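You operate a simulated robot arm through the tools that you are given. There is no shell and no other tool. Be economical: measure what you need, move in short steps, check, and stop when the job is done.

You are at the controls of a simulated robot arm. One attempt, no reset.

JOB
Put away the two new cloth packs of the mesh on the card.
Fine: read the CLOTH CHANGE card; they go in the drawer marked with that mesh; shut it again.

The check looks at the end state, three seconds after you hand in, the way a careful person would. Anything else that was tipped, shoved, dropped, spilled or broken makes it a failure. Flat cloth is picked up by pressing the open fingertips on it (5 to 10 N) and closing them slowly along it; thin cloth reads only 2 to 8 mm in the jaws.

ROBOT AND FRAMES
A 6-joint arm with a two-finger gripper, on a carriage that runs on a rail from [119.7, 0.3] to [-114.3, -0.3] (x, y) and turns from -225 to 107 degrees about z. Base frame: it is fixed where the carriage stands at the start and does not move with it; the origin is on the floor, on the carriage's upright axis, x ahead of it, y to its left, z up. Readings come in cm, degrees, newtons and seconds.
With the tool pointing down near the work surface it reaches from about 20 to 92 cm from the robot's upright axis, wherever it stands. Its first joint turns from -166.0 to 166.0 degrees. Places, roughly: inside of the right cloth drawer [-20, -60, 60]; left cloth drawer [50, -50, 70]; right cloth drawer [-20, -50, 70]. Payload 2.54 kg.
Tool frame: the origin (TCP) lies between the finger pads and is the grasp point; the fingertips stand 2.3 cm ahead of it; z points along the fingers, y is the line along which they close. Largest opening 12.6 cm; the body of the gripper starts 8.2 cm behind the TCP.
Orientation is that of the tool frame in the base frame, as [roll, pitch, yaw] about the fixed x, y, z axes, in that order (R = Rz(yaw) Ry(pitch) Rx(roll)). With the fingers straight down and closing along the base's y, the tool's x points along the base's -x, its y along +y and its z along -z.

CONTROLS
- The arm moves only by the tool arm_command. Its argument "plan" is a list of rows, each a list of 7 numbers: the opening in per cent of the stroke, from 0 (shut) to 100 (fully open), then the shift along the base's x, y, z in cm, then the turn, a rotation vector about the base's x, y, z in degrees. In form: [[jaw, tx, ty, tz, ax, ay, az], ...]. A call has 1 to 20 rows; each row shifts and turns the commanded pose from where the row before left it. Rows are played at 5 a second. More than 5 cm and 8.6 degrees between two rows, or a gripper value outside its range, and nothing of the call is played. Where a pose cannot be reached the arm comes as near as it can. A force on the tool above 40 N (or 10 N above the force at the start of the call, whichever is more), or a blocked arm, ends the call early, and 0.2 s more pass. Each finger halts on what it meets, pressing with about 40 N; the grip force reading is that of the motor and also rises with nothing between the fingers. The clock runs only during rows and for 0.2 s after the last one: add rows that do not move to give the fingers time. The reply holds the time, the measured pose of the TCP, the force on the tool along the base axes, the opening and the grip force, in the units named above and with some noise, with the torque about the TCP (base axes, N m) and any sound that the robot's microphone picked up, and new pictures: "pictures" is both (left out), scene, wrist or none.
- Cameras (640 x 400 px; columns grow to the right, rows downward): "scene" is now at [4.78, 19.65, 119.72]; the picture's right is [0.00, -1.00, 0.00], its down [-0.90, -0.00, -0.43] and it looks along [0.43, 0.00, -0.90] (base axes); focal length 214 px, centre (320, 200). "wrist" rides on the gripper at [8.2, 1.4, -12.2] in the tool frame; the picture's right is [-0.17, 0.99, 0.00], its down [-0.79, -0.13, -0.60] and it looks along [-0.59, -0.10, 0.80] (tool axes); focal length 243 px, centre (320, 200). There is no depth. A picture from a camera that has moved, and an enlarged one, comes with that camera's place and axes in the base frame and with its lens. The place of the scene camera against the robot may be out by one fixed shift of up to 1.8 cm in any direction.
- lift_body(by): slides the trunk up (or, below 0, down) by that many cm; the arm and the scene camera ride with it, the base frame stays. It gives what a move gives, with no picture.
- base_move(legs): drives the robot by 1 to 6 legs, each [ahead, left, turn to the left] in cm, cm and degrees, along the robot's own axes; the way and the turn of a leg run together, so that a leg with both is an arc; at most 150 cm and 180 degrees a leg. The arm and the cameras ride along, it lands a little off, and it stops where it bumps. It keeps to its track: a leg is cut to what the track allows. It gives what a move gives, and a new picture of the scene camera.
- pan_tilt(pan, tilt): turns the head with the scene camera to pan (to the left, within 120 degrees either way) and tilt (down, from -29 to 69), counted from straight ahead of the robot. It gives what a move gives, and a new picture of the scene camera.
- enlarge(camera, box): a new picture of the part [left, top, right, bottom] of that camera's present view, enlarged. The clock stands still meanwhile.
- finish_job(): hands the job in; it is judged then, once.

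Work in short steps. Places have to be worked out from the pictures, the camera data and where the tool is seen: move nearer, look again, correct. Check each grasp and each placing, and mend what went wrong. You have 120 turns and 260 pictures in all, those below and enlarged ones among them. Open the gripper and draw the arm clear of the work before you hand the job in, unless the task says otherwise; then end with one line.

The tools are called after ">>>" as name(argument=value, ...) on one line, values as JSON. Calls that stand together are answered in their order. arm_command: Moves the arm, as the interface text tells. Its arguments: {"type":"object","properties":{"plan":{"type":"array","items":{"type":"array","items":{"type":"number"}}},"pictures":{"type":"string","enum":["both","scene","wrist","none"]}},"required":["plan"]} The other tools are called the same way: lift_body (by) slides the trunk up or down; base_move (legs) drives the base; pan_tilt (pan, tilt) turns the head that bears the scene camera; enlarge (camera, box) takes an enlarged picture of a part of a camera's view; finish_job () hands the job in.

At the start:

```text
t: 0.0
position: [20.5, -43.11, 107.63]
ee_rot: [-180.0, 0.1, -179.9]
ft_force: [0.3, -0.2, 0.1]
torque: [0.01, 0.01, -0.03]
opening: 12.6
grasp_force: 0.0
trunk travel left (down, up): [-2.5, 46.5]
robot x, y, heading: [0.21, -0.26, 0.1]
head pan, tilt: [-120.3, 68.8]
```

scene: 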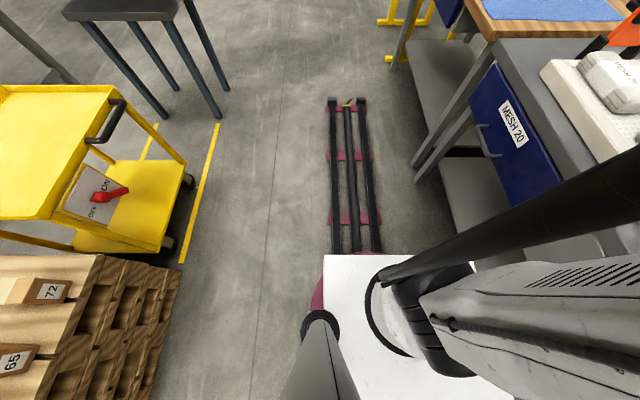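
wrist: 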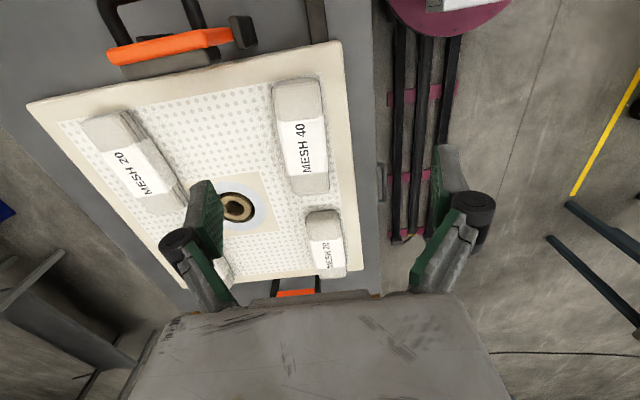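

The wrist shows packs marked MESH 20 and MESH 40 on a perforated tray; the card isn't in view yet. I turn the head to the right, towards the bench.

>>> pan_tilt(pan=-90, tilt=35)

>>> enlarge(camera="wrist", box=[20, 0, 380, 300])

```text
t: 1.0
position: [20.56, -43.26, 107.76]
ee_rot: [-180.0, 0.0, 180.0]
ft_force: [0.0, 0.0, -0.3]
torque: [0.01, -0.02, -0.02]
opening: 12.58
grasp_force: 0.0
trunk travel left (down, up): [-2.5, 46.5]
robot x, y, heading: [0.15, 0.04, -0.0]
head pan, tilt: [-90.0, 35.0]
camera scene: at [7.15, 18.95, 122.94], right [-0.08, -1.0, 0.0], down [-0.64, 0.05, -0.77], along [0.77, -0.06, -0.64], focal length 214 px, centre (320, 200)
```

scene: 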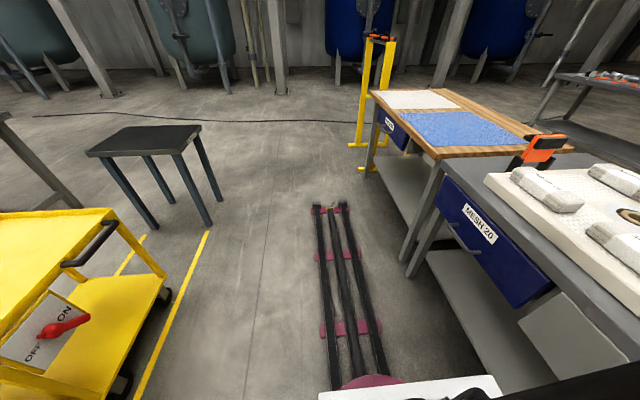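

```text
1.33 times, centred on (200, 150) of wrist
camera zoom: at [12.35, -41.97, 119.82], right [0.17, 0.99, 0.0], down [0.79, -0.13, 0.6], along [0.59, -0.1, -0.8], focal length 324 px, centre (480, 267)
```

zoom: 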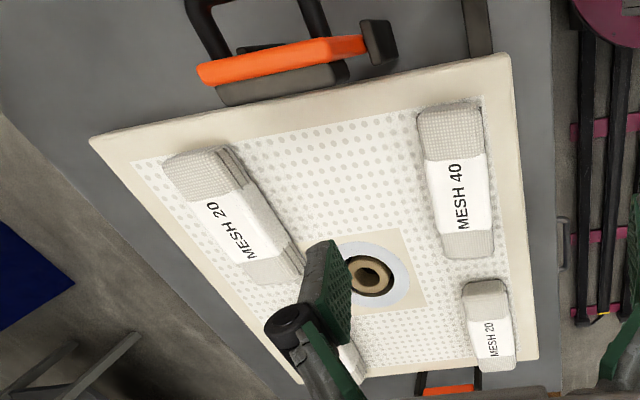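

The camera seems not to have moved as told (azimuth about -4°). I ask for a different pan to learn how it behaves.

>>> pan_tilt(pan=-60, tilt=40)

```text
t: 1.9
position: [20.53, -43.15, 107.58]
ee_rot: [180.0, 0.0, -179.9]
ft_force: [0.4, -0.5, -0.5]
torque: [-0.01, 0.03, 0.04]
opening: 12.59
grasp_force: 0.0
trunk travel left (down, up): [-2.5, 46.5]
robot x, y, heading: [-0.05, -0.19, -0.3]
head pan, tilt: [-60.0, 40.0]
camera scene: at [7.17, 18.95, 122.97], right [-0.08, -1.0, 0.0], down [-0.64, 0.05, -0.77], along [0.77, -0.06, -0.64], focal length 214 px, centre (320, 200)
```

scene: 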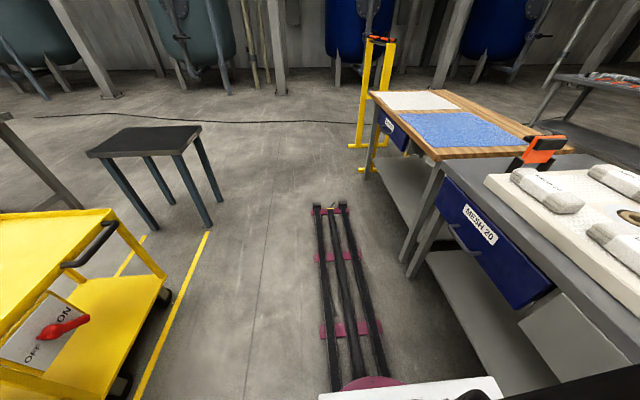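

The picture hasn't changed at all although the head reports -60. I try pan 0.

>>> pan_tilt(pan=0, tilt=30)

```text
t: 3.2
position: [20.54, -43.08, 107.66]
ee_rot: [180.0, 0.0, 179.9]
ft_force: [-0.4, 0.4, 0.4]
torque: [-0.02, -0.01, -0.01]
opening: 12.57
grasp_force: 0.0
trunk travel left (down, up): [-2.5, 46.5]
robot x, y, heading: [0.08, 0.03, -0.2]
head pan, tilt: [0.0, 30.0]
camera scene: at [7.71, 19.64, 124.45], right [0.0, -1.0, 0.0], down [-0.5, 0.0, -0.87], along [0.87, 0.0, -0.5], focal length 214 px, centre (320, 200)
```

scene: 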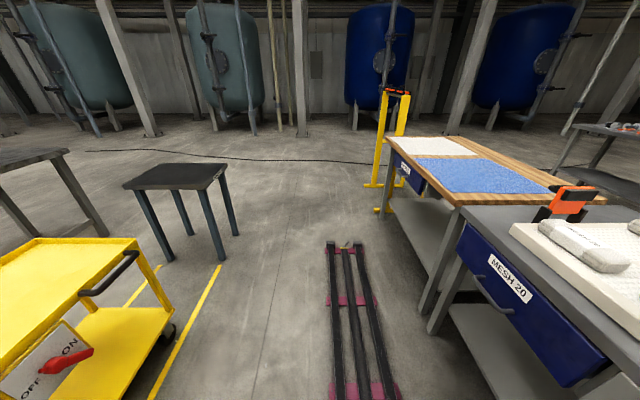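

Pan 0 works properly; perhaps the head bumps the arm going right. I try pan left to survey the rest, then consider turning the carriage.

>>> pan_tilt(pan=90, tilt=35)

>>> pan_tilt(pan=-30, tilt=10)

```text
t: 4.9
position: [20.48, -43.15, 107.75]
ee_rot: [-180.0, -0.1, -179.9]
ft_force: [-0.2, -0.2, -0.2]
torque: [0.0, -0.04, 0.01]
opening: 12.6
grasp_force: 0.2
trunk travel left (down, up): [-2.5, 46.5]
robot x, y, heading: [-0.01, 0.08, -0.1]
head pan, tilt: [90.0, 35.0]
camera scene: at [-1.32, 28.44, 123.67], right [1.0, 0.0, 0.0], down [0.0, -0.57, -0.82], along [0.0, 0.82, -0.57], focal length 214 px, centre (320, 200)
```

scene: 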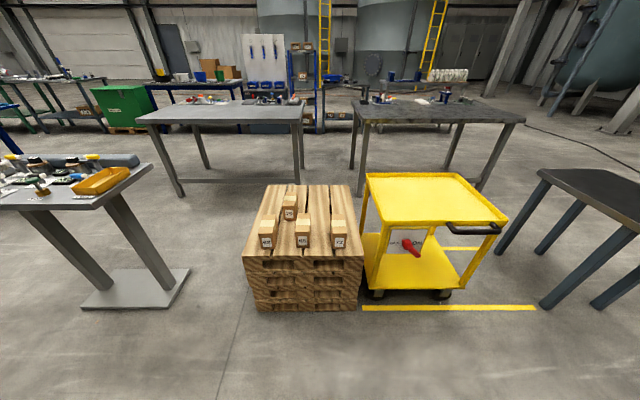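

```text
t: 6.9
position: [20.56, -43.37, 107.77]
ee_rot: [179.9, 0.0, 179.9]
ft_force: [0.5, -0.4, -0.1]
torque: [0.01, -0.01, -0.03]
opening: 12.58
grasp_force: 0.0
trunk travel left (down, up): [-2.5, 46.5]
robot x, y, heading: [-0.2, 0.21, -0.1]
head pan, tilt: [-30.0, 10.0]
camera scene: at [7.98, 18.87, 127.04], right [-0.08, -1.0, 0.0], down [-0.24, 0.02, -0.97], along [0.97, -0.08, -0.24], focal length 214 px, centre (320, 200)
```

scene: 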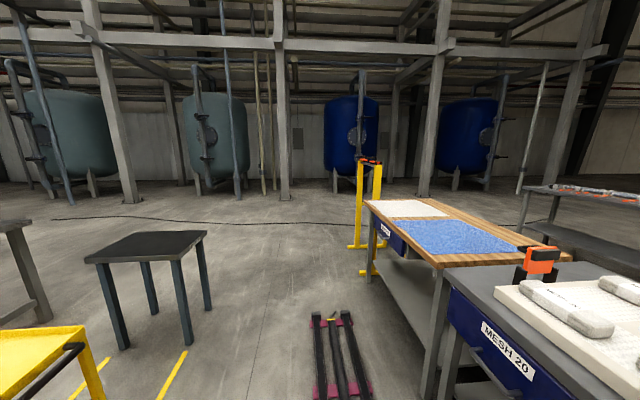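

The head is blocked by the arm on the right, so I turn the carriage 45° right with the arm high (z 107, above bench height) and look.

>>> base_move(legs=[[0, 0, -45]])

>>> pan_tilt(pan=0, tilt=30)

```text
t: 9.4
position: [-16.3, -45.03, 107.68]
ee_rot: [179.9, 0.0, 134.8]
ft_force: [0.1, 0.4, -0.5]
torque: [0.01, 0.02, -0.01]
opening: 12.62
grasp_force: 0.1
trunk travel left (down, up): [-2.5, 46.5]
robot x, y, heading: [0.23, 0.04, -45.3]
head pan, tilt: [-30.0, 10.0]
camera scene: at [19.46, 8.03, 127.24], right [-0.76, -0.65, 0.0], down [-0.14, 0.17, -0.98], along [0.63, -0.74, -0.22], focal length 214 px, centre (320, 200)
```

scene: 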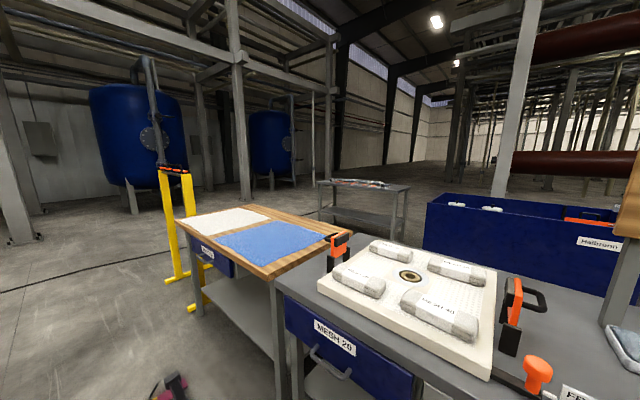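

```text
t: 10.3
position: [-16.28, -44.99, 107.85]
ee_rot: [180.0, 0.0, 135.0]
ft_force: [-1.0, 0.2, -0.2]
torque: [0.04, -0.01, 0.0]
opening: 12.6
grasp_force: 0.0
trunk travel left (down, up): [-2.5, 46.5]
robot x, y, heading: [-0.16, -0.2, -45.3]
head pan, tilt: [0.0, 30.0]
camera scene: at [19.82, 8.74, 124.46], right [-0.71, -0.7, 0.0], down [-0.35, 0.35, -0.87], along [0.61, -0.61, -0.5], focal length 214 px, centre (320, 200)
```

scene: 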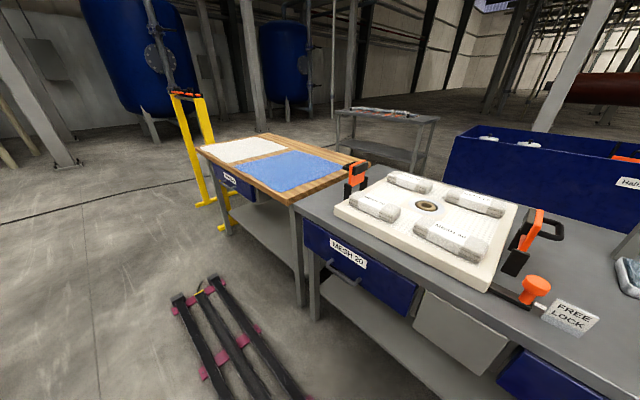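

A bench with four packs on a clamped plate, MESH 20 drawer, a second drawer to the right, and a FREE/LOCK knob. Turning a bit more right to see the rest.

>>> base_move(legs=[[0, 0, -40]])

>>> enlarge(camera="scene", box=[320, 100, 640, 400])

```text
t: 12.6
position: [-41.29, -24.12, 107.64]
ee_rot: [-180.0, 0.0, 94.9]
ft_force: [-0.2, 0.4, 0.0]
torque: [0.0, -0.02, -0.02]
opening: 12.61
grasp_force: 0.0
trunk travel left (down, up): [-2.5, 46.5]
robot x, y, heading: [0.06, 0.04, -85.0]
head pan, tilt: [0.0, 30.0]
camera scene: at [21.2, -5.67, 124.45], right [-1.0, -0.09, 0.0], down [-0.04, 0.5, -0.87], along [0.07, -0.86, -0.5], focal length 214 px, centre (320, 200)
```

scene: 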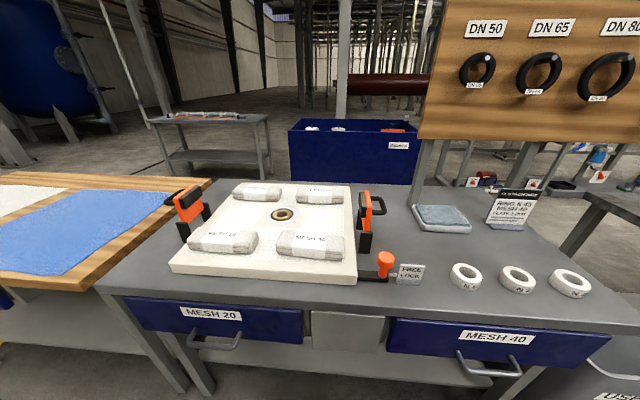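

```text
1.33 times, centred on (480, 250) of scene
camera zoom: at [21.2, -5.67, 124.45], right [-1.0, -0.09, 0.0], down [-0.04, 0.5, -0.87], along [0.07, -0.86, -0.5], focal length 286 px, centre (107, 133)
```

zoom: 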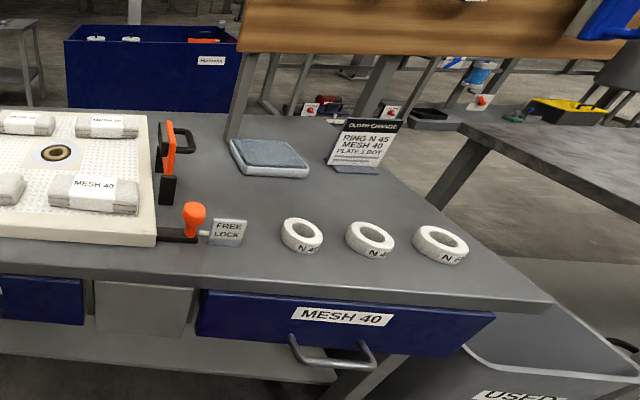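

>>> enlarge(camera="scene", box=[460, 170, 560, 240])

>>> enlarge(camera="scene", box=[160, 170, 430, 300])

```text
5.71 times, centred on (510, 205) of scene
camera zoom: at [21.2, -5.67, 124.45], right [-1.0, -0.09, 0.0], down [-0.04, 0.5, -0.87], along [0.07, -0.86, -0.5], focal length 1226 px, centre (-766, 171)
```

zoom: 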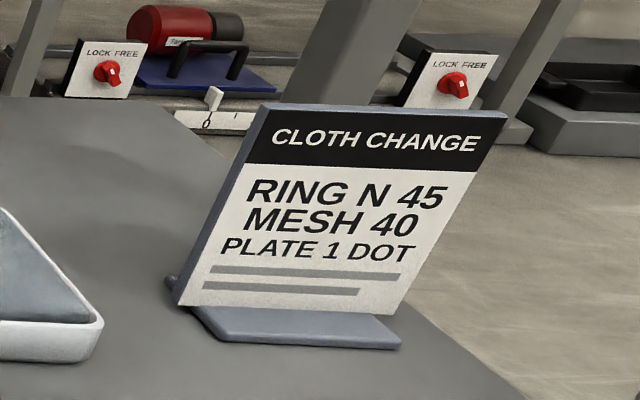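

```text
2.37 times, centred on (295, 235) of scene
camera zoom: at [21.2, -5.67, 124.45], right [-1.0, -0.09, 0.0], down [-0.04, 0.5, -0.87], along [0.07, -0.86, -0.5], focal length 508 px, centre (379, 117)
```

zoom: 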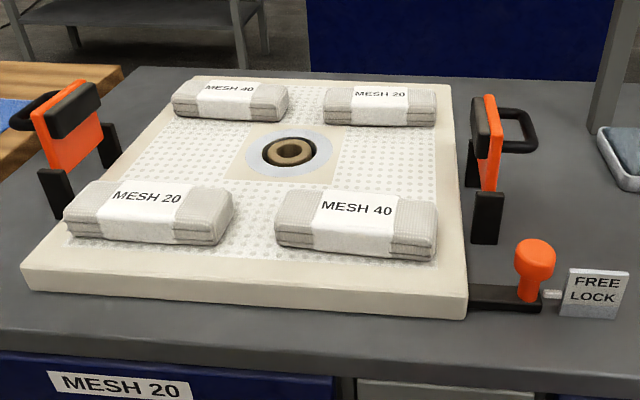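

The card reads MESH 40; its packs lie front-right and back-left on the plate, and the MESH 40 drawer is the right one (around x -20, front face y about -38). The drawer will open towards the rail, so I move the carriage out of the way to x≈45 and look back.

>>> base_move(legs=[[0, 45, 0]])

```text
t: 15.3
position: [3.54, -23.59, 107.5]
ee_rot: [-179.9, 0.1, 94.4]
ft_force: [-0.3, 0.6, 0.6]
torque: [-0.01, 0.0, -0.03]
opening: 12.6
grasp_force: 0.1
trunk travel left (down, up): [-2.5, 46.5]
robot x, y, heading: [45.5, -0.04, -85.7]
head pan, tilt: [0.0, 30.0]
camera scene: at [66.27, -5.79, 124.45], right [-1.0, -0.07, 0.0], down [-0.04, 0.5, -0.87], along [0.06, -0.86, -0.5], focal length 214 px, centre (320, 200)
```

scene: 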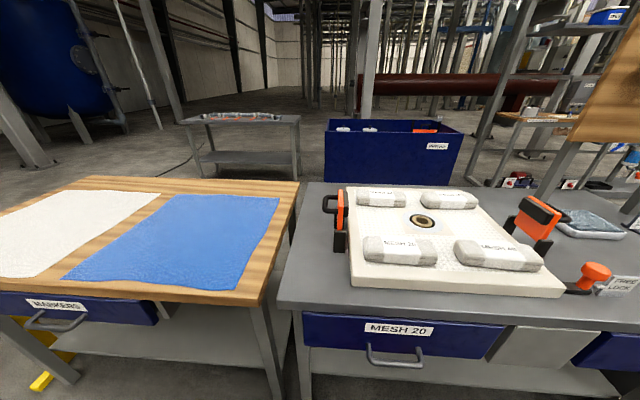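

Triangulating the two views puts the front-right MESH 40 pack near (26.5, -46, top ≈87). Now I look with the wrist camera for the right drawer handle.

>>> enlarge(camera="wrist", box=[0, 0, 640, 400])

>>> pan_tilt(pan=-45, tilt=35)

```text
1.00 times, centred on (320, 200) of wrist (not enlarged: the box is as wide or as high as the picture)
camera zoom: at [4.25, -15.34, 119.82], right [1.0, -0.09, 0.0], down [-0.07, -0.8, 0.6], along [-0.06, -0.59, -0.8], focal length 243 px, centre (320, 200)
```

zoom: 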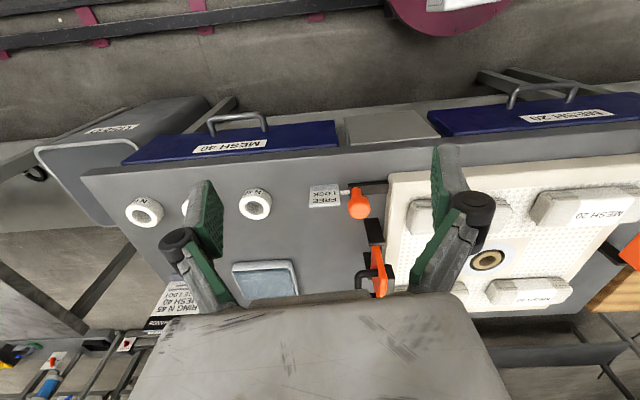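

```text
t: 16.4
position: [3.47, -23.73, 107.59]
ee_rot: [180.0, 0.0, 94.2]
ft_force: [-0.7, 0.5, 0.4]
torque: [0.0, -0.02, 0.0]
opening: 12.61
grasp_force: 0.0
trunk travel left (down, up): [-2.5, 46.5]
robot x, y, heading: [44.79, -0.0, -85.8]
head pan, tilt: [-45.0, 35.0]
camera scene: at [65.42, -5.76, 124.27], right [-1.0, 0.02, 0.0], down [0.01, 0.52, -0.86], along [-0.02, -0.86, -0.52], focal length 214 px, centre (320, 200)
```

scene: 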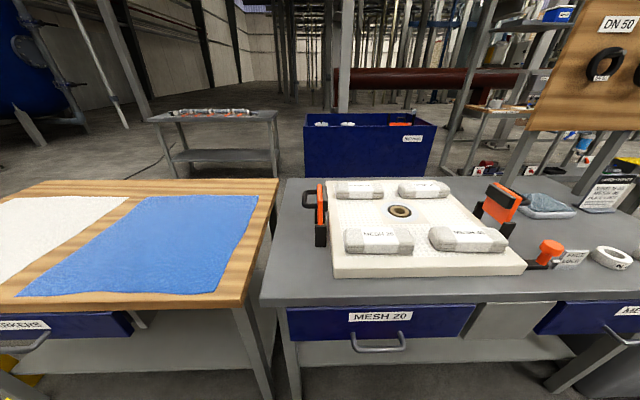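

The handle bar triangulates to about (-16.7, -32, 63.5). I zoom on it to see the gap behind the bar.

>>> enlarge(camera="wrist", box=[110, 80, 350, 230])

```text
2.67 times, centred on (230, 155) of wrist
camera zoom: at [4.15, -15.37, 119.84], right [1.0, -0.09, 0.0], down [-0.07, -0.8, 0.6], along [-0.06, -0.59, -0.8], focal length 647 px, centre (560, 320)
```

zoom: 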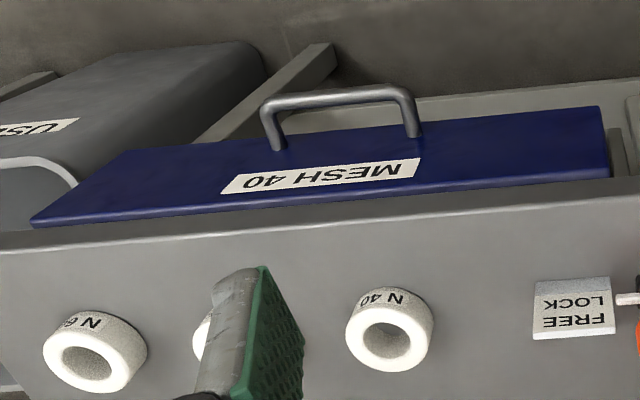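

Bench top is near z 79, its front edge y ≈ -36.5; the bar has a few cm of gap. I swing the tool so the jaws close along y, moving to hover above and in front of the handle.

>>> arm_command(plan=[[100, -1.8, 0.1, -0.5, 0, 0, 7.8], [100, -1.8, 0.1, -0.5, 0, 0, 7.8], [100, -1.8, 0.1, -0.5, 0, 0, 7.8], [100, -1.8, 0.1, -0.5, 0, 0, 7.8], [100, -1.8, 0, -0.5, 0, 0, 7.8], [100, -1.8, 0, -0.5, 0, 0, 7.8], [100, -1.8, 0, -0.5, 0, 0, 7.8], [100, -1.8, 0, -0.5, 0, 0, 7.8], [100, -1.8, 0, -0.5, 0, 0, 7.8], [100, -1.8, 0, -0.5, 0, 0, 7.8], [100, -1.8, 0, -0.5, 0, 0, 7.8], [100, 0, 0, 0, 0, 0, 0]])

```text
t: 19.0
position: [-16.44, -23.36, 102.16]
ee_rot: [-180.0, 0.1, -179.9]
ft_force: [-0.2, -0.1, -0.2]
torque: [0.03, -0.02, 0.0]
opening: 12.57
grasp_force: 0.0
trunk travel left (down, up): [-2.5, 46.5]
robot x, y, heading: [45.22, 0.03, -85.8]
head pan, tilt: [-45.0, 35.0]
camera scene: at [59.86, -3.44, 123.67], right [-0.76, 0.65, 0.0], down [0.37, 0.43, -0.82], along [-0.53, -0.62, -0.57], focal length 214 px, centre (320, 200)
camera wrist: at [-24.59, -21.87, 114.29], right [0.16, 0.99, 0.0], down [0.79, -0.13, 0.6], along [0.59, -0.1, -0.8], focal length 243 px, centre (320, 200)
```

scene: 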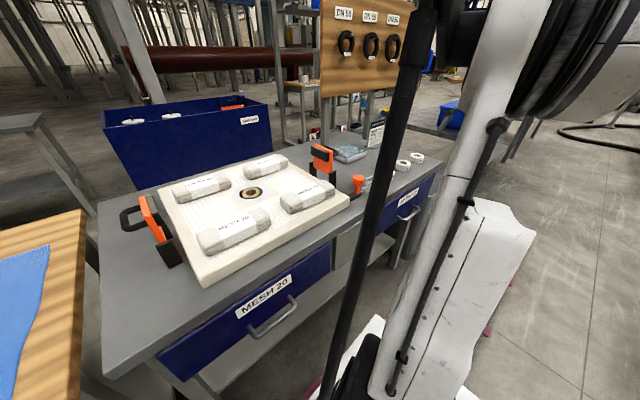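
wrist: 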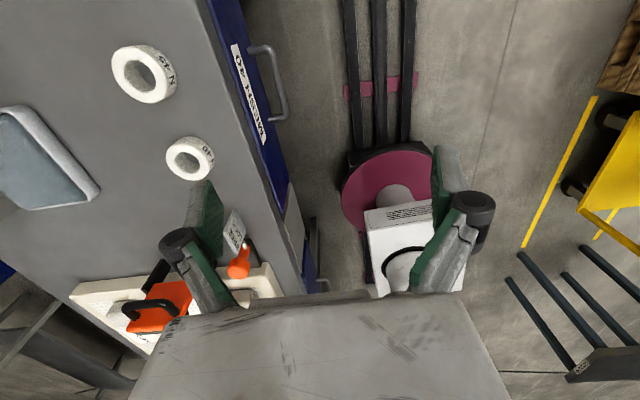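

The handle now refines to about (-16, -31.8, 63.5), gap to the drawer face ≈3.5 cm. I tilt the tool 60° toward the drawer while descending part of the way.

>>> arm_command(plan=[[100, 0, 0.5, -2, -7.5, 0, 0], [100, 0, 0.5, -2, -7.5, 0, 0], [90, 0, 0.5, -2, -7.5, 0, 0], [80, 0, 0.5, -2, -7.5, 0, 0], [70, 0, 0, -2, -7.5, 0, 0], [60, 0, 0, -2, -7.5, 0, 0], [50, 0, 0, -2, -7.5, 0, 0], [45, 0, 0, -2, -7.5, 0, 0], [45, 0, 0, 0, 0, 0, 0]])

```text
t: 21.0
position: [-14.96, -32.26, 86.05]
ee_rot: [-120.7, 2.6, 178.2]
ft_force: [0.0, -0.6, 0.9]
torque: [-0.02, -0.01, -0.02]
opening: 5.67
grasp_force: 0.0
out of reach, approached as far as the arm can: row 4, 5, 6, 7, 8
trunk travel left (down, up): [-2.5, 46.5]
robot x, y, heading: [45.28, 0.18, -85.9]
head pan, tilt: [-45.0, 35.0]
camera scene: at [59.87, -3.44, 123.67], right [-0.76, 0.65, 0.0], down [0.37, 0.43, -0.82], along [-0.53, -0.62, -0.57], focal length 214 px, centre (320, 200)
camera wrist: at [-23.06, -20.95, 90.71], right [0.22, 0.5, -0.84], down [0.78, 0.42, 0.45], along [0.58, -0.76, -0.3], focal length 243 px, centre (320, 200)
```

scene: 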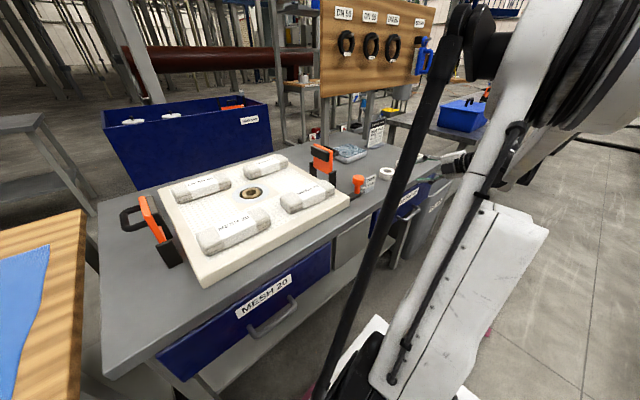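
wrist: 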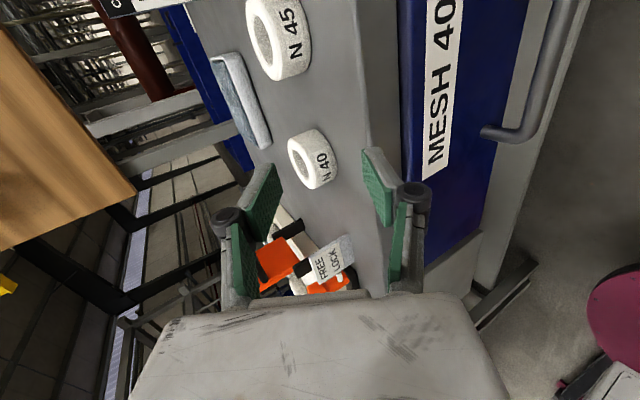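

The 60° tilt is out of reach here. Better: with the tool vertical and jaws open, the inner finger alone can hook behind the bar and the gripper body stays clear of the bench edge. I undo the tilt.

>>> arm_command(plan=[[100, 0, 0, 2, 7.5, 0, 0], [100, 0, 0, 2, 7.5, 0, 0], [100, 0, 0, 2, 7.5, 0, 0], [100, 0, 0, 2, 7.5, 0, 0], [100, 0, 0, 0, 7.5, 0, 0], [100, 0, 0, 0, 7.5, 0, 0], [100, 0, 0, 0, 7.5, 0, 0], [100, 0, 0, 0, 7.5, 0, 0], [100, 0, 0, 0, 0, 0, 0]], pictures="wrist")

```text
t: 23.0
position: [-14.94, -32.22, 94.05]
ee_rot: [179.2, -0.2, 176.9]
ft_force: [0.5, 0.0, -1.1]
torque: [-0.01, -0.01, 0.0]
opening: 12.6
grasp_force: 0.0
trunk travel left (down, up): [-2.5, 46.5]
robot x, y, heading: [44.99, 0.4, -86.0]
head pan, tilt: [-45.0, 35.0]
camera wrist: at [-23.02, -30.7, 106.38], right [0.22, 0.98, 0.01], down [0.78, -0.18, 0.59], along [0.58, -0.12, -0.81], focal length 243 px, centre (320, 200)
```

wrist: 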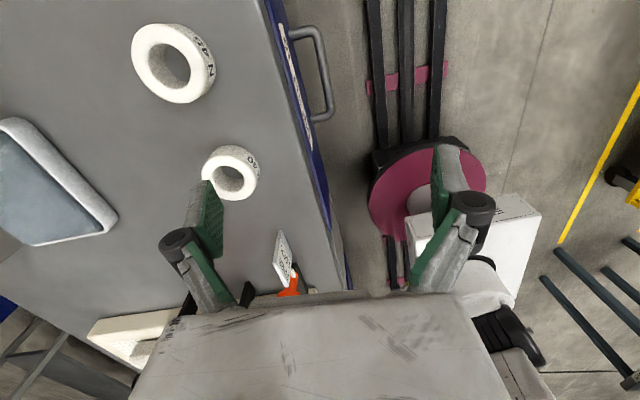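

The bar measures y ≈ -31, face ≈ -34.7. I square up the yaw and bring the TCP to (-16.4, -26.2, 72), so the inner finger hovers over the gap.

>>> arm_command(plan=[[100, -0.5, 2, -2, 0, 0, 3], [100, -0.5, 2, -3, 0.8, 0, 0], [100, -0.5, 2, -3, 0, 0, 0], [100, 0, 0, -4, 0, 0, 0], [100, 0, 0, -4, 0, 0, 0], [100, 0, 0, -4, 0, 0, 0], [100, 0, 0, -2, 0, 0, 0], [100, 0, 0, 0, 0, 0, 0]])

>>> enlarge(camera="wrist", box=[160, 0, 480, 300])

```text
t: 24.8
position: [-16.62, -26.25, 72.1]
ee_rot: [178.5, -0.2, 179.9]
ft_force: [0.6, -0.1, 0.1]
torque: [0.05, 0.0, -0.01]
opening: 12.63
grasp_force: 0.0
trunk travel left (down, up): [-2.5, 46.5]
robot x, y, heading: [45.43, 0.17, -85.9]
head pan, tilt: [-45.0, 35.0]
camera scene: at [59.86, -3.43, 123.67], right [-0.76, 0.65, 0.0], down [0.37, 0.43, -0.82], along [-0.53, -0.62, -0.57], focal length 214 px, centre (320, 200)
camera wrist: at [-24.67, -25.3, 84.3], right [0.17, 0.99, 0.03], down [0.79, -0.15, 0.59], along [0.59, -0.08, -0.81], focal length 243 px, centre (320, 200)
```

scene: 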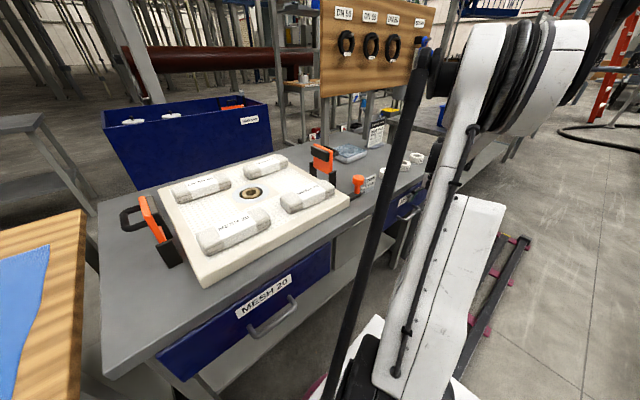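
wrist: 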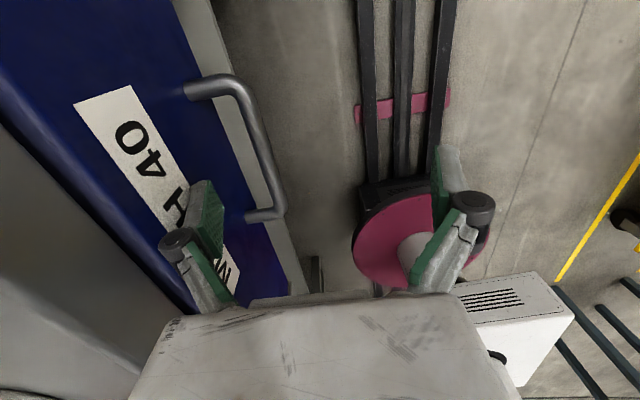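

```text
1.33 times, centred on (320, 150) of wrist
camera zoom: at [-24.67, -25.3, 84.3], right [0.17, 0.99, 0.03], down [0.79, -0.15, 0.59], along [0.59, -0.08, -0.81], focal length 324 px, centre (320, 267)
```

zoom: 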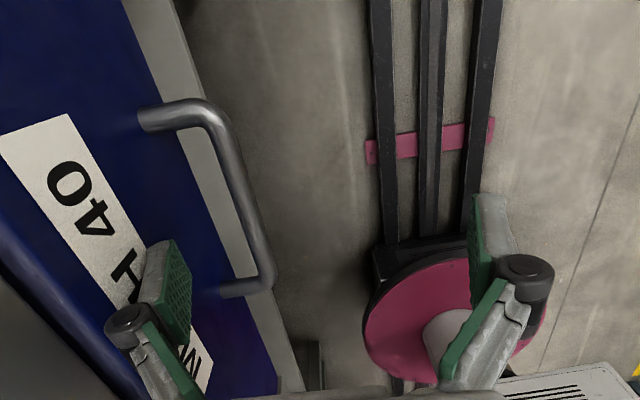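

Refined: bar y≈-31.2, z≈64.5, face y≈-35, handle x from -22 to -10. I shift 0.3 cm inward and lower the inner finger into the gap.

>>> arm_command(plan=[[100, 0.3, -0.35, -2, 1.3, 0, 0], [100, 0, 0, -2, 0, 0, 0], [100, 0, 0, -2, 0, 0, 0], [100, 0, 0, -1.3, 0, 0, 0], [100, 0, 0, 0, 0, 0, 0]], pictures="wrist")

```text
t: 26.0
position: [-16.14, -26.71, 64.79]
ee_rot: [177.3, -0.2, 179.9]
ft_force: [0.2, 1.0, 0.3]
torque: [0.02, 0.03, -0.04]
opening: 12.52
grasp_force: 0.1
trunk travel left (down, up): [-2.5, 46.5]
robot x, y, heading: [45.06, -0.28, -86.0]
head pan, tilt: [-45.0, 35.0]
camera wrist: at [-24.36, -25.91, 77.04], right [0.17, 0.98, 0.05], down [0.79, -0.16, 0.59], along [0.59, -0.06, -0.81], focal length 243 px, centre (320, 200)
```

wrist: 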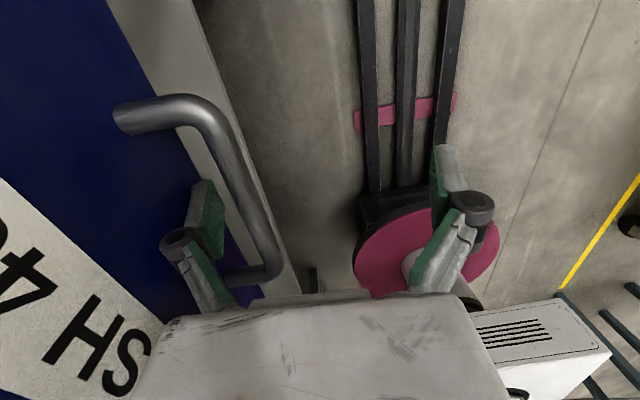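

The finger is behind the bar (bar z≈64.2). I fix the roll, go 1 cm deeper and start to pull.

>>> arm_command(plan=[[100, 0, 0, -0.5, -1.4, 0, 0], [100, 0, 0, -0.5, -1.3, 0, 0], [100, 0, 1, 0, 0, 0, 0], [100, 0, 1, 0, 0, 0, 0], [100, 0, 1, 0, 0, 0, 0], [100, 0, 1, 0, 0, 0, 0], [100, 0, 1, 0, 0, 0, 0], [100, 0, 0, 0, 0, 0, 0]], pictures="wrist")

```text
t: 27.8
position: [-16.28, -21.69, 64.04]
ee_rot: [179.9, -0.3, 179.9]
ft_force: [-0.3, 0.8, 0.2]
torque: [0.0, 0.01, -0.01]
opening: 12.62
grasp_force: 0.1
trunk travel left (down, up): [-2.5, 46.5]
robot x, y, heading: [45.17, 0.26, -86.1]
head pan, tilt: [-45.0, 35.0]
camera wrist: at [-24.38, -20.33, 76.14], right [0.17, 0.99, 0.0], down [0.79, -0.14, 0.59], along [0.59, -0.1, -0.8], focal length 243 px, centre (320, 200)
```

wrist: 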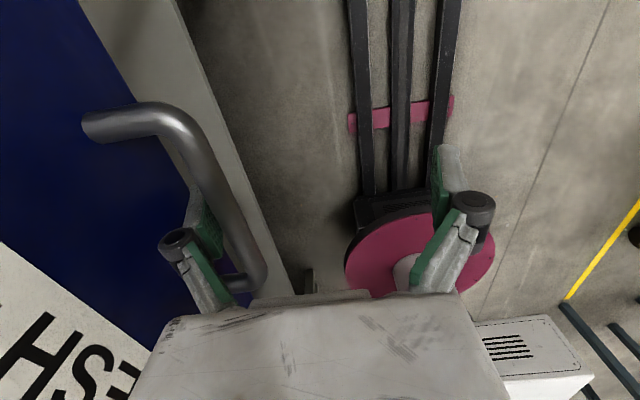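

The bar sits against the finger and the drawer follows with little force. I keep pulling about 16 cm.

>>> arm_command(plan=[[100, 0, 1.5, 0, 0, 0, 0], [100, 0, 1.5, 0, 0, 0, 0], [100, 0, 1.5, 0, 0, 0, 0], [100, 0, 1.5, 0, 0, 0, 0], [100, 0, 1.5, 0, 0, 0, 0], [100, 0, 1.5, 0, 0, 0, 0], [100, 0, 1.5, 0, 0, 0, 0], [100, 0, 1.5, 0, 0, 0, 0], [100, 0, 1.5, 0, 0, 0, 0], [100, 0, 1.5, 0, 0, 0, 0], [100, 0, 1, 0, 0, 0, 0], [100, 0, 0, 0, 0, 0, 0]])

```text
t: 30.4
position: [-15.76, -9.88, 63.83]
ee_rot: [179.6, -0.1, 179.2]
ft_force: [-0.4, 0.2, 0.1]
torque: [-0.02, -0.01, -0.01]
opening: 12.62
grasp_force: 0.2
out of reach, approached as far as the arm can: row 8, 9, 10, 11
trunk travel left (down, up): [-2.5, 46.5]
robot x, y, heading: [45.14, -0.05, -85.7]
head pan, tilt: [-45.0, 35.0]
camera scene: at [59.86, -3.44, 123.67], right [-0.76, 0.65, 0.0], down [0.37, 0.43, -0.82], along [-0.53, -0.62, -0.57], focal length 214 px, centre (320, 200)
camera wrist: at [-23.97, -8.52, 76.01], right [0.18, 0.98, 0.01], down [0.79, -0.15, 0.59], along [0.58, -0.1, -0.81], focal length 243 px, centre (320, 200)
```

scene: 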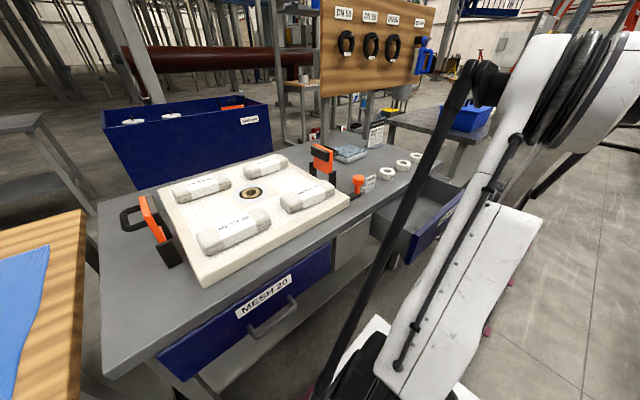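
wrist: 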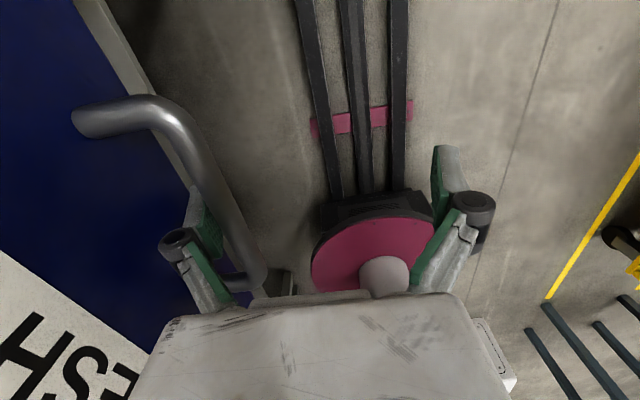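

The drawer is out ~15.7 cm; the limit seems to be joint 1 (about -85° in the robot's frame). I'll unhook, rise clear, and turn the carriage further right to gain range.

>>> arm_command(plan=[[100, 0, -0.8, 0, 0, 0, 0], [100, 0, 0, 2, 0, 0, 0], [100, 0, 0, 3, 0, 0, 0], [100, 0, 0, 4, 0, 0, 0], [100, 0, 0, 5, 0, 0, 0], [100, 0, 0, 5, 0, 0, 0], [100, 0, 0, 5, 0, 0, 0], [100, 0, 0, 5, 0, 0, 0], [100, 0, 0, 5, 0, 0, 0], [100, 0, 0, 5, 0, 0, 0]], pictures="none")

>>> base_move(legs=[[0, 0, -50]])

```text
t: 32.6
position: [-15.81, -10.76, 103.03]
ee_rot: [179.7, -0.2, 179.8]
ft_force: [-0.3, -0.6, 0.7]
torque: [0.01, -0.01, 0.01]
opening: 12.61
grasp_force: 0.1
trunk travel left (down, up): [-2.5, 46.5]
robot x, y, heading: [45.28, -0.42, -85.7]
head pan, tilt: [-45.0, 35.0]
```

```text
t: 35.3
position: [-2.42, 39.72, 102.95]
ee_rot: [179.7, -0.2, 130.0]
ft_force: [-0.4, 0.1, 0.2]
torque: [-0.03, -0.01, 0.02]
opening: 12.59
grasp_force: 0.0
trunk travel left (down, up): [-2.5, 46.5]
robot x, y, heading: [44.96, 0.04, -135.6]
head pan, tilt: [-45.0, 35.0]
camera scene: at [52.45, -13.03, 123.67], right [0.01, 1.0, 0.0], down [0.57, -0.01, -0.82], along [-0.82, 0.01, -0.57], focal length 214 px, centre (320, 200)
```

scene: 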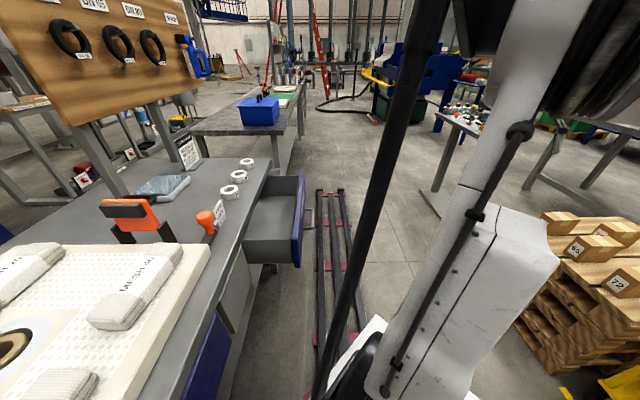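

Drawer is open with a good view. I bring the arm back above the handle with the same orientation.

>>> arm_command(plan=[[100, -1.24, -4.6, 0, 0, 0, 4.55], [100, -1.24, -4.6, 0, 0, 0, 4.55], [100, -1.24, -4.6, 0, 0, 0, 4.55], [100, -1.24, -4.6, 0, 0, 0, 4.55], [100, -1.24, -4.6, 0, 0, 0, 4.55], [100, -1.24, -4.6, 0, 0, 0, 4.55], [100, -1.24, -4.6, 0, 0, 0, 4.55], [100, -1.24, -4.6, 0, 0, 0, 4.55], [100, -1.24, -4.6, 0, 0, 0, 4.55], [100, -1.24, -4.6, 0, 0, 0, 4.55], [100, -1.24, -4.6, 0, 0, 0, 4.55], [100, 0, 0, -4, 0, 0, 0], [100, 0, 0, -4, 0, 0, 0], [100, 0, 0, -4, 0, 0, 0], [100, 0, 0, -4, 0, 0, 0], [100, 0, 0, 0, 0, 0, 0]])

```text
t: 38.7
position: [-15.91, -10.82, 86.74]
ee_rot: [179.8, -0.2, -179.9]
ft_force: [0.4, 0.0, 1.2]
torque: [-0.04, 0.02, -0.03]
opening: 12.59
grasp_force: 0.2
trunk travel left (down, up): [-2.5, 46.5]
robot x, y, heading: [45.16, 0.0, -135.5]
head pan, tilt: [-45.0, 35.0]
camera scene: at [52.45, -13.03, 123.67], right [0.01, 1.0, 0.0], down [0.57, -0.01, -0.82], along [-0.82, 0.01, -0.57], focal length 214 px, centre (320, 200)
camera wrist: at [-24.04, -9.52, 99.01], right [0.16, 0.99, 0.0], down [0.79, -0.13, 0.59], along [0.59, -0.1, -0.8], focal length 243 px, centre (320, 200)
```

scene: 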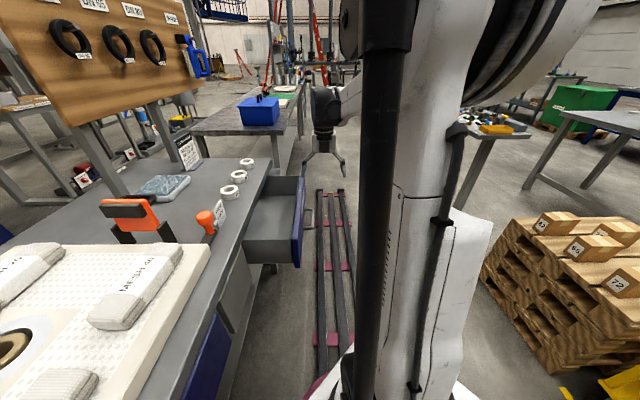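
wrist: 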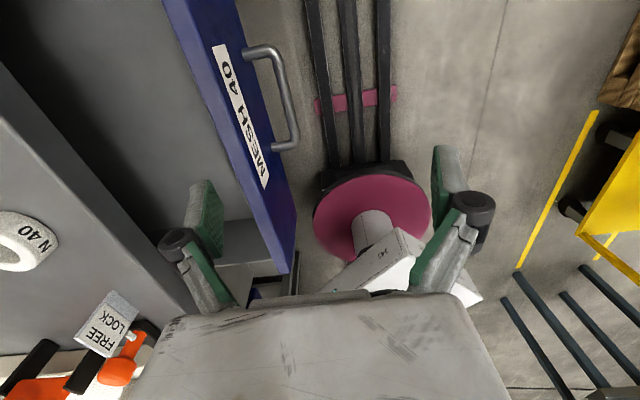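

Reachable now; the bar is at y≈-16. I lower the inner finger behind it (TCP y -11.2, z 63.8) and pull on.

>>> arm_command(plan=[[100, -0.3, -0.5, -4, 0, 0, 0], [100, 0, 0, -4, 0, 0, 0], [100, 0, 0, -4, 0, 0, 0], [100, 0, 0, -4, 0, 0, 0], [100, 0, 0, -3, 0, 0, 0], [100, 0, 0, -2, 0, 0, 0], [100, 0, 0, -2, 0, 0, 0], [100, 0, 1, 0, 0, 0, 0], [100, 0, 1, 0, 0, 0, 0], [100, 0, 1, 0, 0, 0, 0], [100, 0, 1, 0, 0, 0, 0], [100, 0, 1, 0, 0, 0, 0], [100, 0, 1, 0, 0, 0, 0], [100, 0, 1, 0, 0, 0, 0], [100, 0, 1, 0, 0, 0, 0], [100, 0, 0, 0, 0, 0, 0]])

```text
t: 39.5
position: [-16.37, -11.67, 76.94]
ee_rot: [-179.6, -0.3, -179.7]
ft_force: [7.2, -1.8, 39.1]
torque: [-2.9, -0.15, 0.57]
opening: 12.81
grasp_force: 0.1
trunk travel left (down, up): [-2.5, 46.5]
robot x, y, heading: [45.1, -0.12, -135.6]
head pan, tilt: [-45.0, 35.0]
stopped in row 3: the force on the tool passed its limit at 116 N (the readings are from after the stop); the commanded pose is now the measured one
camera scene: at [52.67, -12.98, 123.72], right [0.01, 1.0, 0.0], down [0.57, -0.01, -0.82], along [-0.82, 0.01, -0.57], focal length 214 px, centre (320, 200)
camera wrist: at [-24.51, -10.33, 89.18], right [0.16, 0.99, -0.01], down [0.79, -0.13, 0.59], along [0.59, -0.1, -0.8], focal length 243 px, centre (320, 200)
```

scene: 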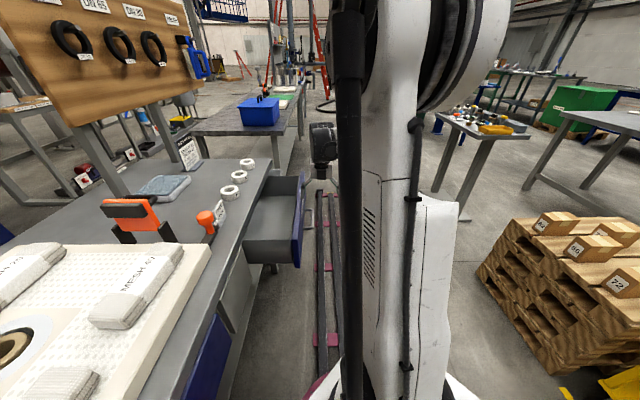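
wrist: 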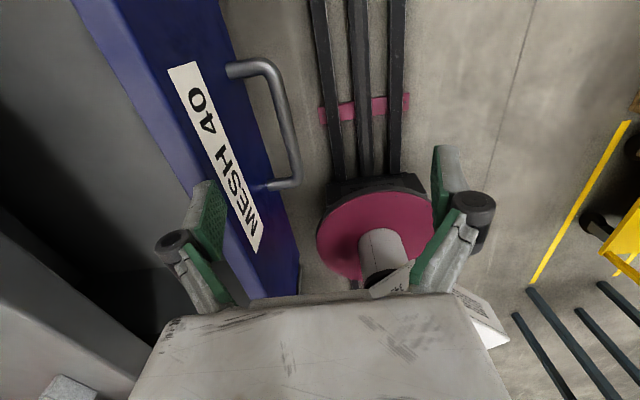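

The inner finger touched the drawer front's top edge (torque agrees). I lift, check, and shift ~0.9 cm outward before going down again gently.

>>> arm_command(plan=[[100, 0, 0, 2, 0, 0, 0], [100, 0.3, 0.4, 2, 0, 0, 0], [100, 0, 0.4, 0, 0, 0, 0], [100, 0, 0, 0, 0, 0, 0]], pictures="wrist")

>>> enlarge(camera="scene", box=[220, 100, 380, 280])

```text
t: 40.5
position: [-16.22, -10.83, 80.59]
ee_rot: [-179.6, -0.2, -179.8]
ft_force: [0.3, 0.7, -1.5]
torque: [-0.01, 0.01, 0.02]
opening: 12.58
grasp_force: 0.0
trunk travel left (down, up): [-2.5, 46.5]
robot x, y, heading: [44.93, 0.08, -135.6]
head pan, tilt: [-45.0, 35.0]
camera wrist: at [-24.41, -9.43, 92.87], right [0.16, 0.99, -0.01], down [0.79, -0.13, 0.6], along [0.59, -0.1, -0.8], focal length 243 px, centre (320, 200)
```

wrist: 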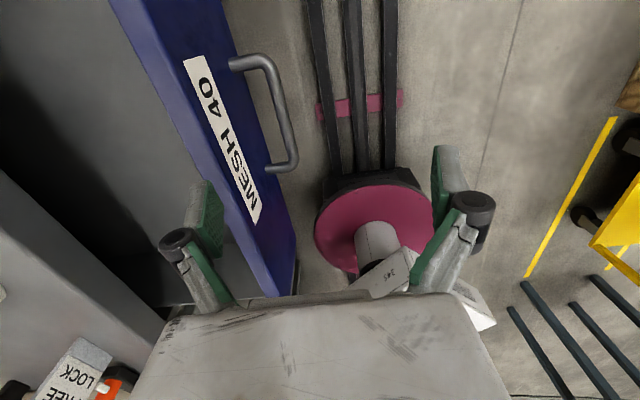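

```text
2.22 times, centred on (300, 190) of scene
camera zoom: at [52.42, -13.03, 123.67], right [0.01, 1.0, 0.0], down [0.57, -0.01, -0.82], along [-0.82, 0.01, -0.57], focal length 477 px, centre (364, 222)
```

zoom: 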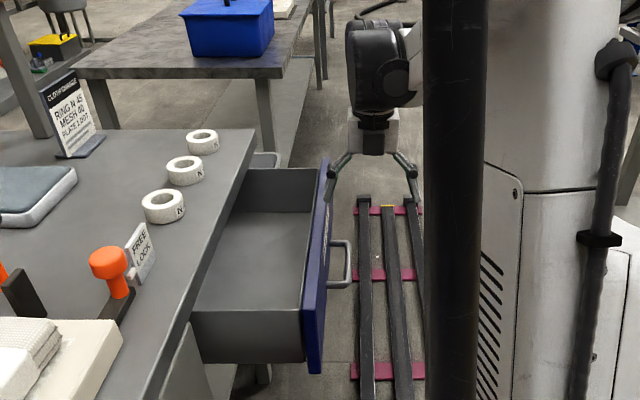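

The finger now looks to be just outside of the front. I descend carefully.

>>> arm_command(plan=[[100, 0, 0, -2, 0, 0, 0], [100, 0, 0, -2, 0, 0, 0], [100, 0, 0, -2, 0, 0, 0], [100, 0, 0, -2, 0, 0, 0], [100, 0, 0, 0, 0, 0, 0]], pictures="wrist")

```text
t: 41.6
position: [-16.3, -10.9, 72.73]
ee_rot: [-179.8, -0.2, -180.0]
ft_force: [0.3, 0.3, 0.1]
torque: [0.01, 0.03, -0.06]
opening: 12.56
grasp_force: 0.1
trunk travel left (down, up): [-2.5, 46.5]
robot x, y, heading: [45.25, 0.03, -135.2]
head pan, tilt: [-45.0, 35.0]
camera wrist: at [-24.49, -9.46, 84.93], right [0.16, 0.99, -0.01], down [0.79, -0.13, 0.6], along [0.59, -0.1, -0.8], focal length 243 px, centre (320, 200)
```

wrist: 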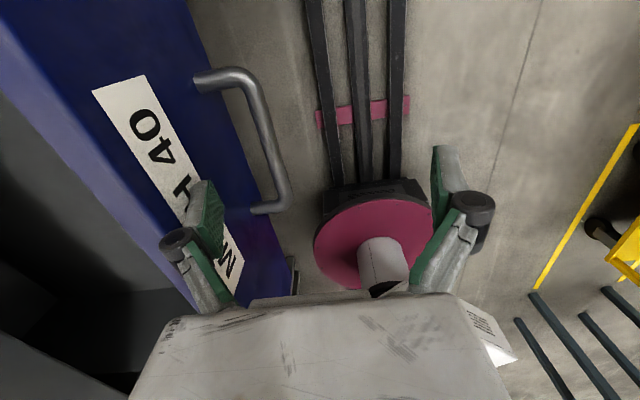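

Clear, and the finger is inside the gap line. Down to z 63.8 and pull a further ~7 cm.

>>> arm_command(plan=[[100, 0, 0, -2, 0, 0, 0], [100, 0, 0, -2, 0, 0, 0], [100, 0, 0, -2, 0, 0, 0], [100, 0, 0, -2, 0, 0, 0], [100, 0, 0, -1, 0, 0, 0], [100, 0, 1, 0, 0, 0, 0], [100, 0, 1, 0, 0, 0, 0], [100, 0, 1, 0, 0, 0, 0], [100, 0, 1, 0, 0, 0, 0], [100, 0, 1, 0, 0, 0, 0], [100, 0, 1, 0, 0, 0, 0], [100, 0, 1, 0, 0, 0, 0], [100, 0, 1, 0, 0, 0, 0], [100, 0, 0, 0, 0, 0, 0]])

```text
t: 44.6
position: [-16.1, -9.42, 63.63]
ee_rot: [-179.9, -0.2, 179.5]
ft_force: [-0.7, 0.7, 1.0]
torque: [-0.02, 0.02, 0.0]
opening: 12.6
grasp_force: 0.0
out of reach, approached as far as the arm can: row 7, 8, 9, 10, 11, 12, 13
trunk travel left (down, up): [-2.5, 46.5]
robot x, y, heading: [45.15, 0.44, -135.4]
head pan, tilt: [-45.0, 35.0]
camera scene: at [52.42, -13.03, 123.67], right [0.01, 1.0, 0.0], down [0.57, -0.01, -0.82], along [-0.82, 0.01, -0.57], focal length 214 px, centre (320, 200)
camera wrist: at [-24.22, -8.0, 75.83], right [0.17, 0.98, 0.0], down [0.79, -0.14, 0.59], along [0.59, -0.1, -0.8], focal length 243 px, centre (320, 200)
```

scene: 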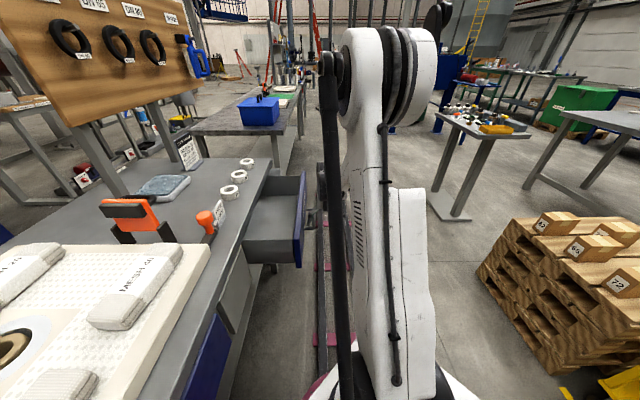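
wrist: 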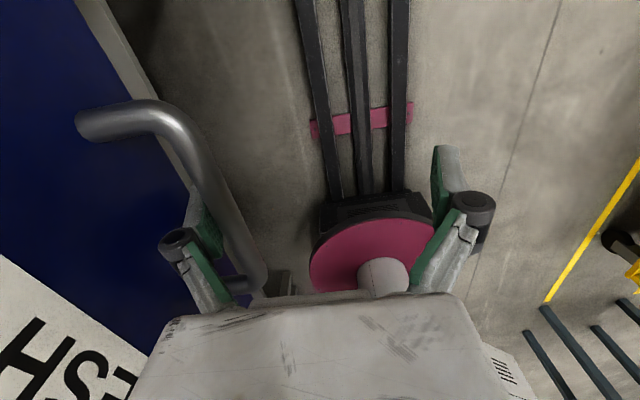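

Same stop at the same place, so it is a wrist-yaw limit relative to the arm. I yaw the tool -16° (keeping the finger behind the bar) and pull on.

>>> arm_command(plan=[[100, 0, -0.5, 0, 0, 0, 0], [100, 0.4, 0, 0, 0, 0, -4], [100, 0.4, 0, 0, 0, 0, -4], [100, 0.4, 0, 0, 0, 0, -4], [100, 0.4, 0, 0, 0, 0, -4], [100, 0, 1, 0, 0, 0, 0], [100, 0, 1, 0, 0, 0, 0], [100, 0, 1, 0, 0, 0, 0], [100, 0, 1, 0, 0, 0, 0], [100, 0, 1, 0, 0, 0, 0], [100, 0, 1, 0, 0, 0, 0], [100, 0, 1, 0, 0, 0, 0], [100, 0, 0, 0, 0, 0, 0]])

```text
t: 47.5
position: [-14.46, -2.92, 63.57]
ee_rot: [-179.8, -0.3, 164.1]
ft_force: [-0.1, 0.4, -0.2]
torque: [0.04, -0.03, -0.01]
opening: 12.61
grasp_force: 0.0
trunk travel left (down, up): [-2.5, 46.5]
robot x, y, heading: [45.21, 0.23, -135.6]
head pan, tilt: [-45.0, 35.0]
camera scene: at [52.42, -13.03, 123.67], right [0.01, 1.0, 0.0], down [0.57, -0.01, -0.82], along [-0.82, 0.01, -0.57], focal length 214 px, centre (320, 200)
camera wrist: at [-21.89, 0.67, 75.86], right [0.43, 0.9, -0.01], down [0.73, -0.34, 0.6], along [0.54, -0.26, -0.8], focal length 243 px, centre (320, 200)
```

scene: 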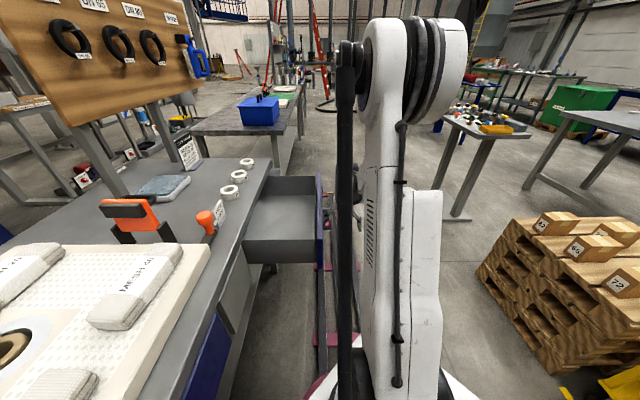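
wrist: 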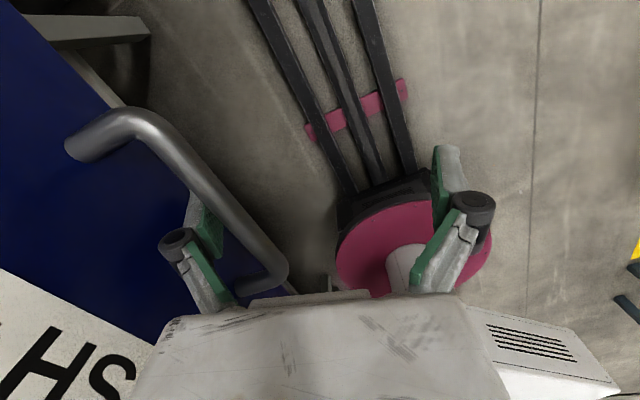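

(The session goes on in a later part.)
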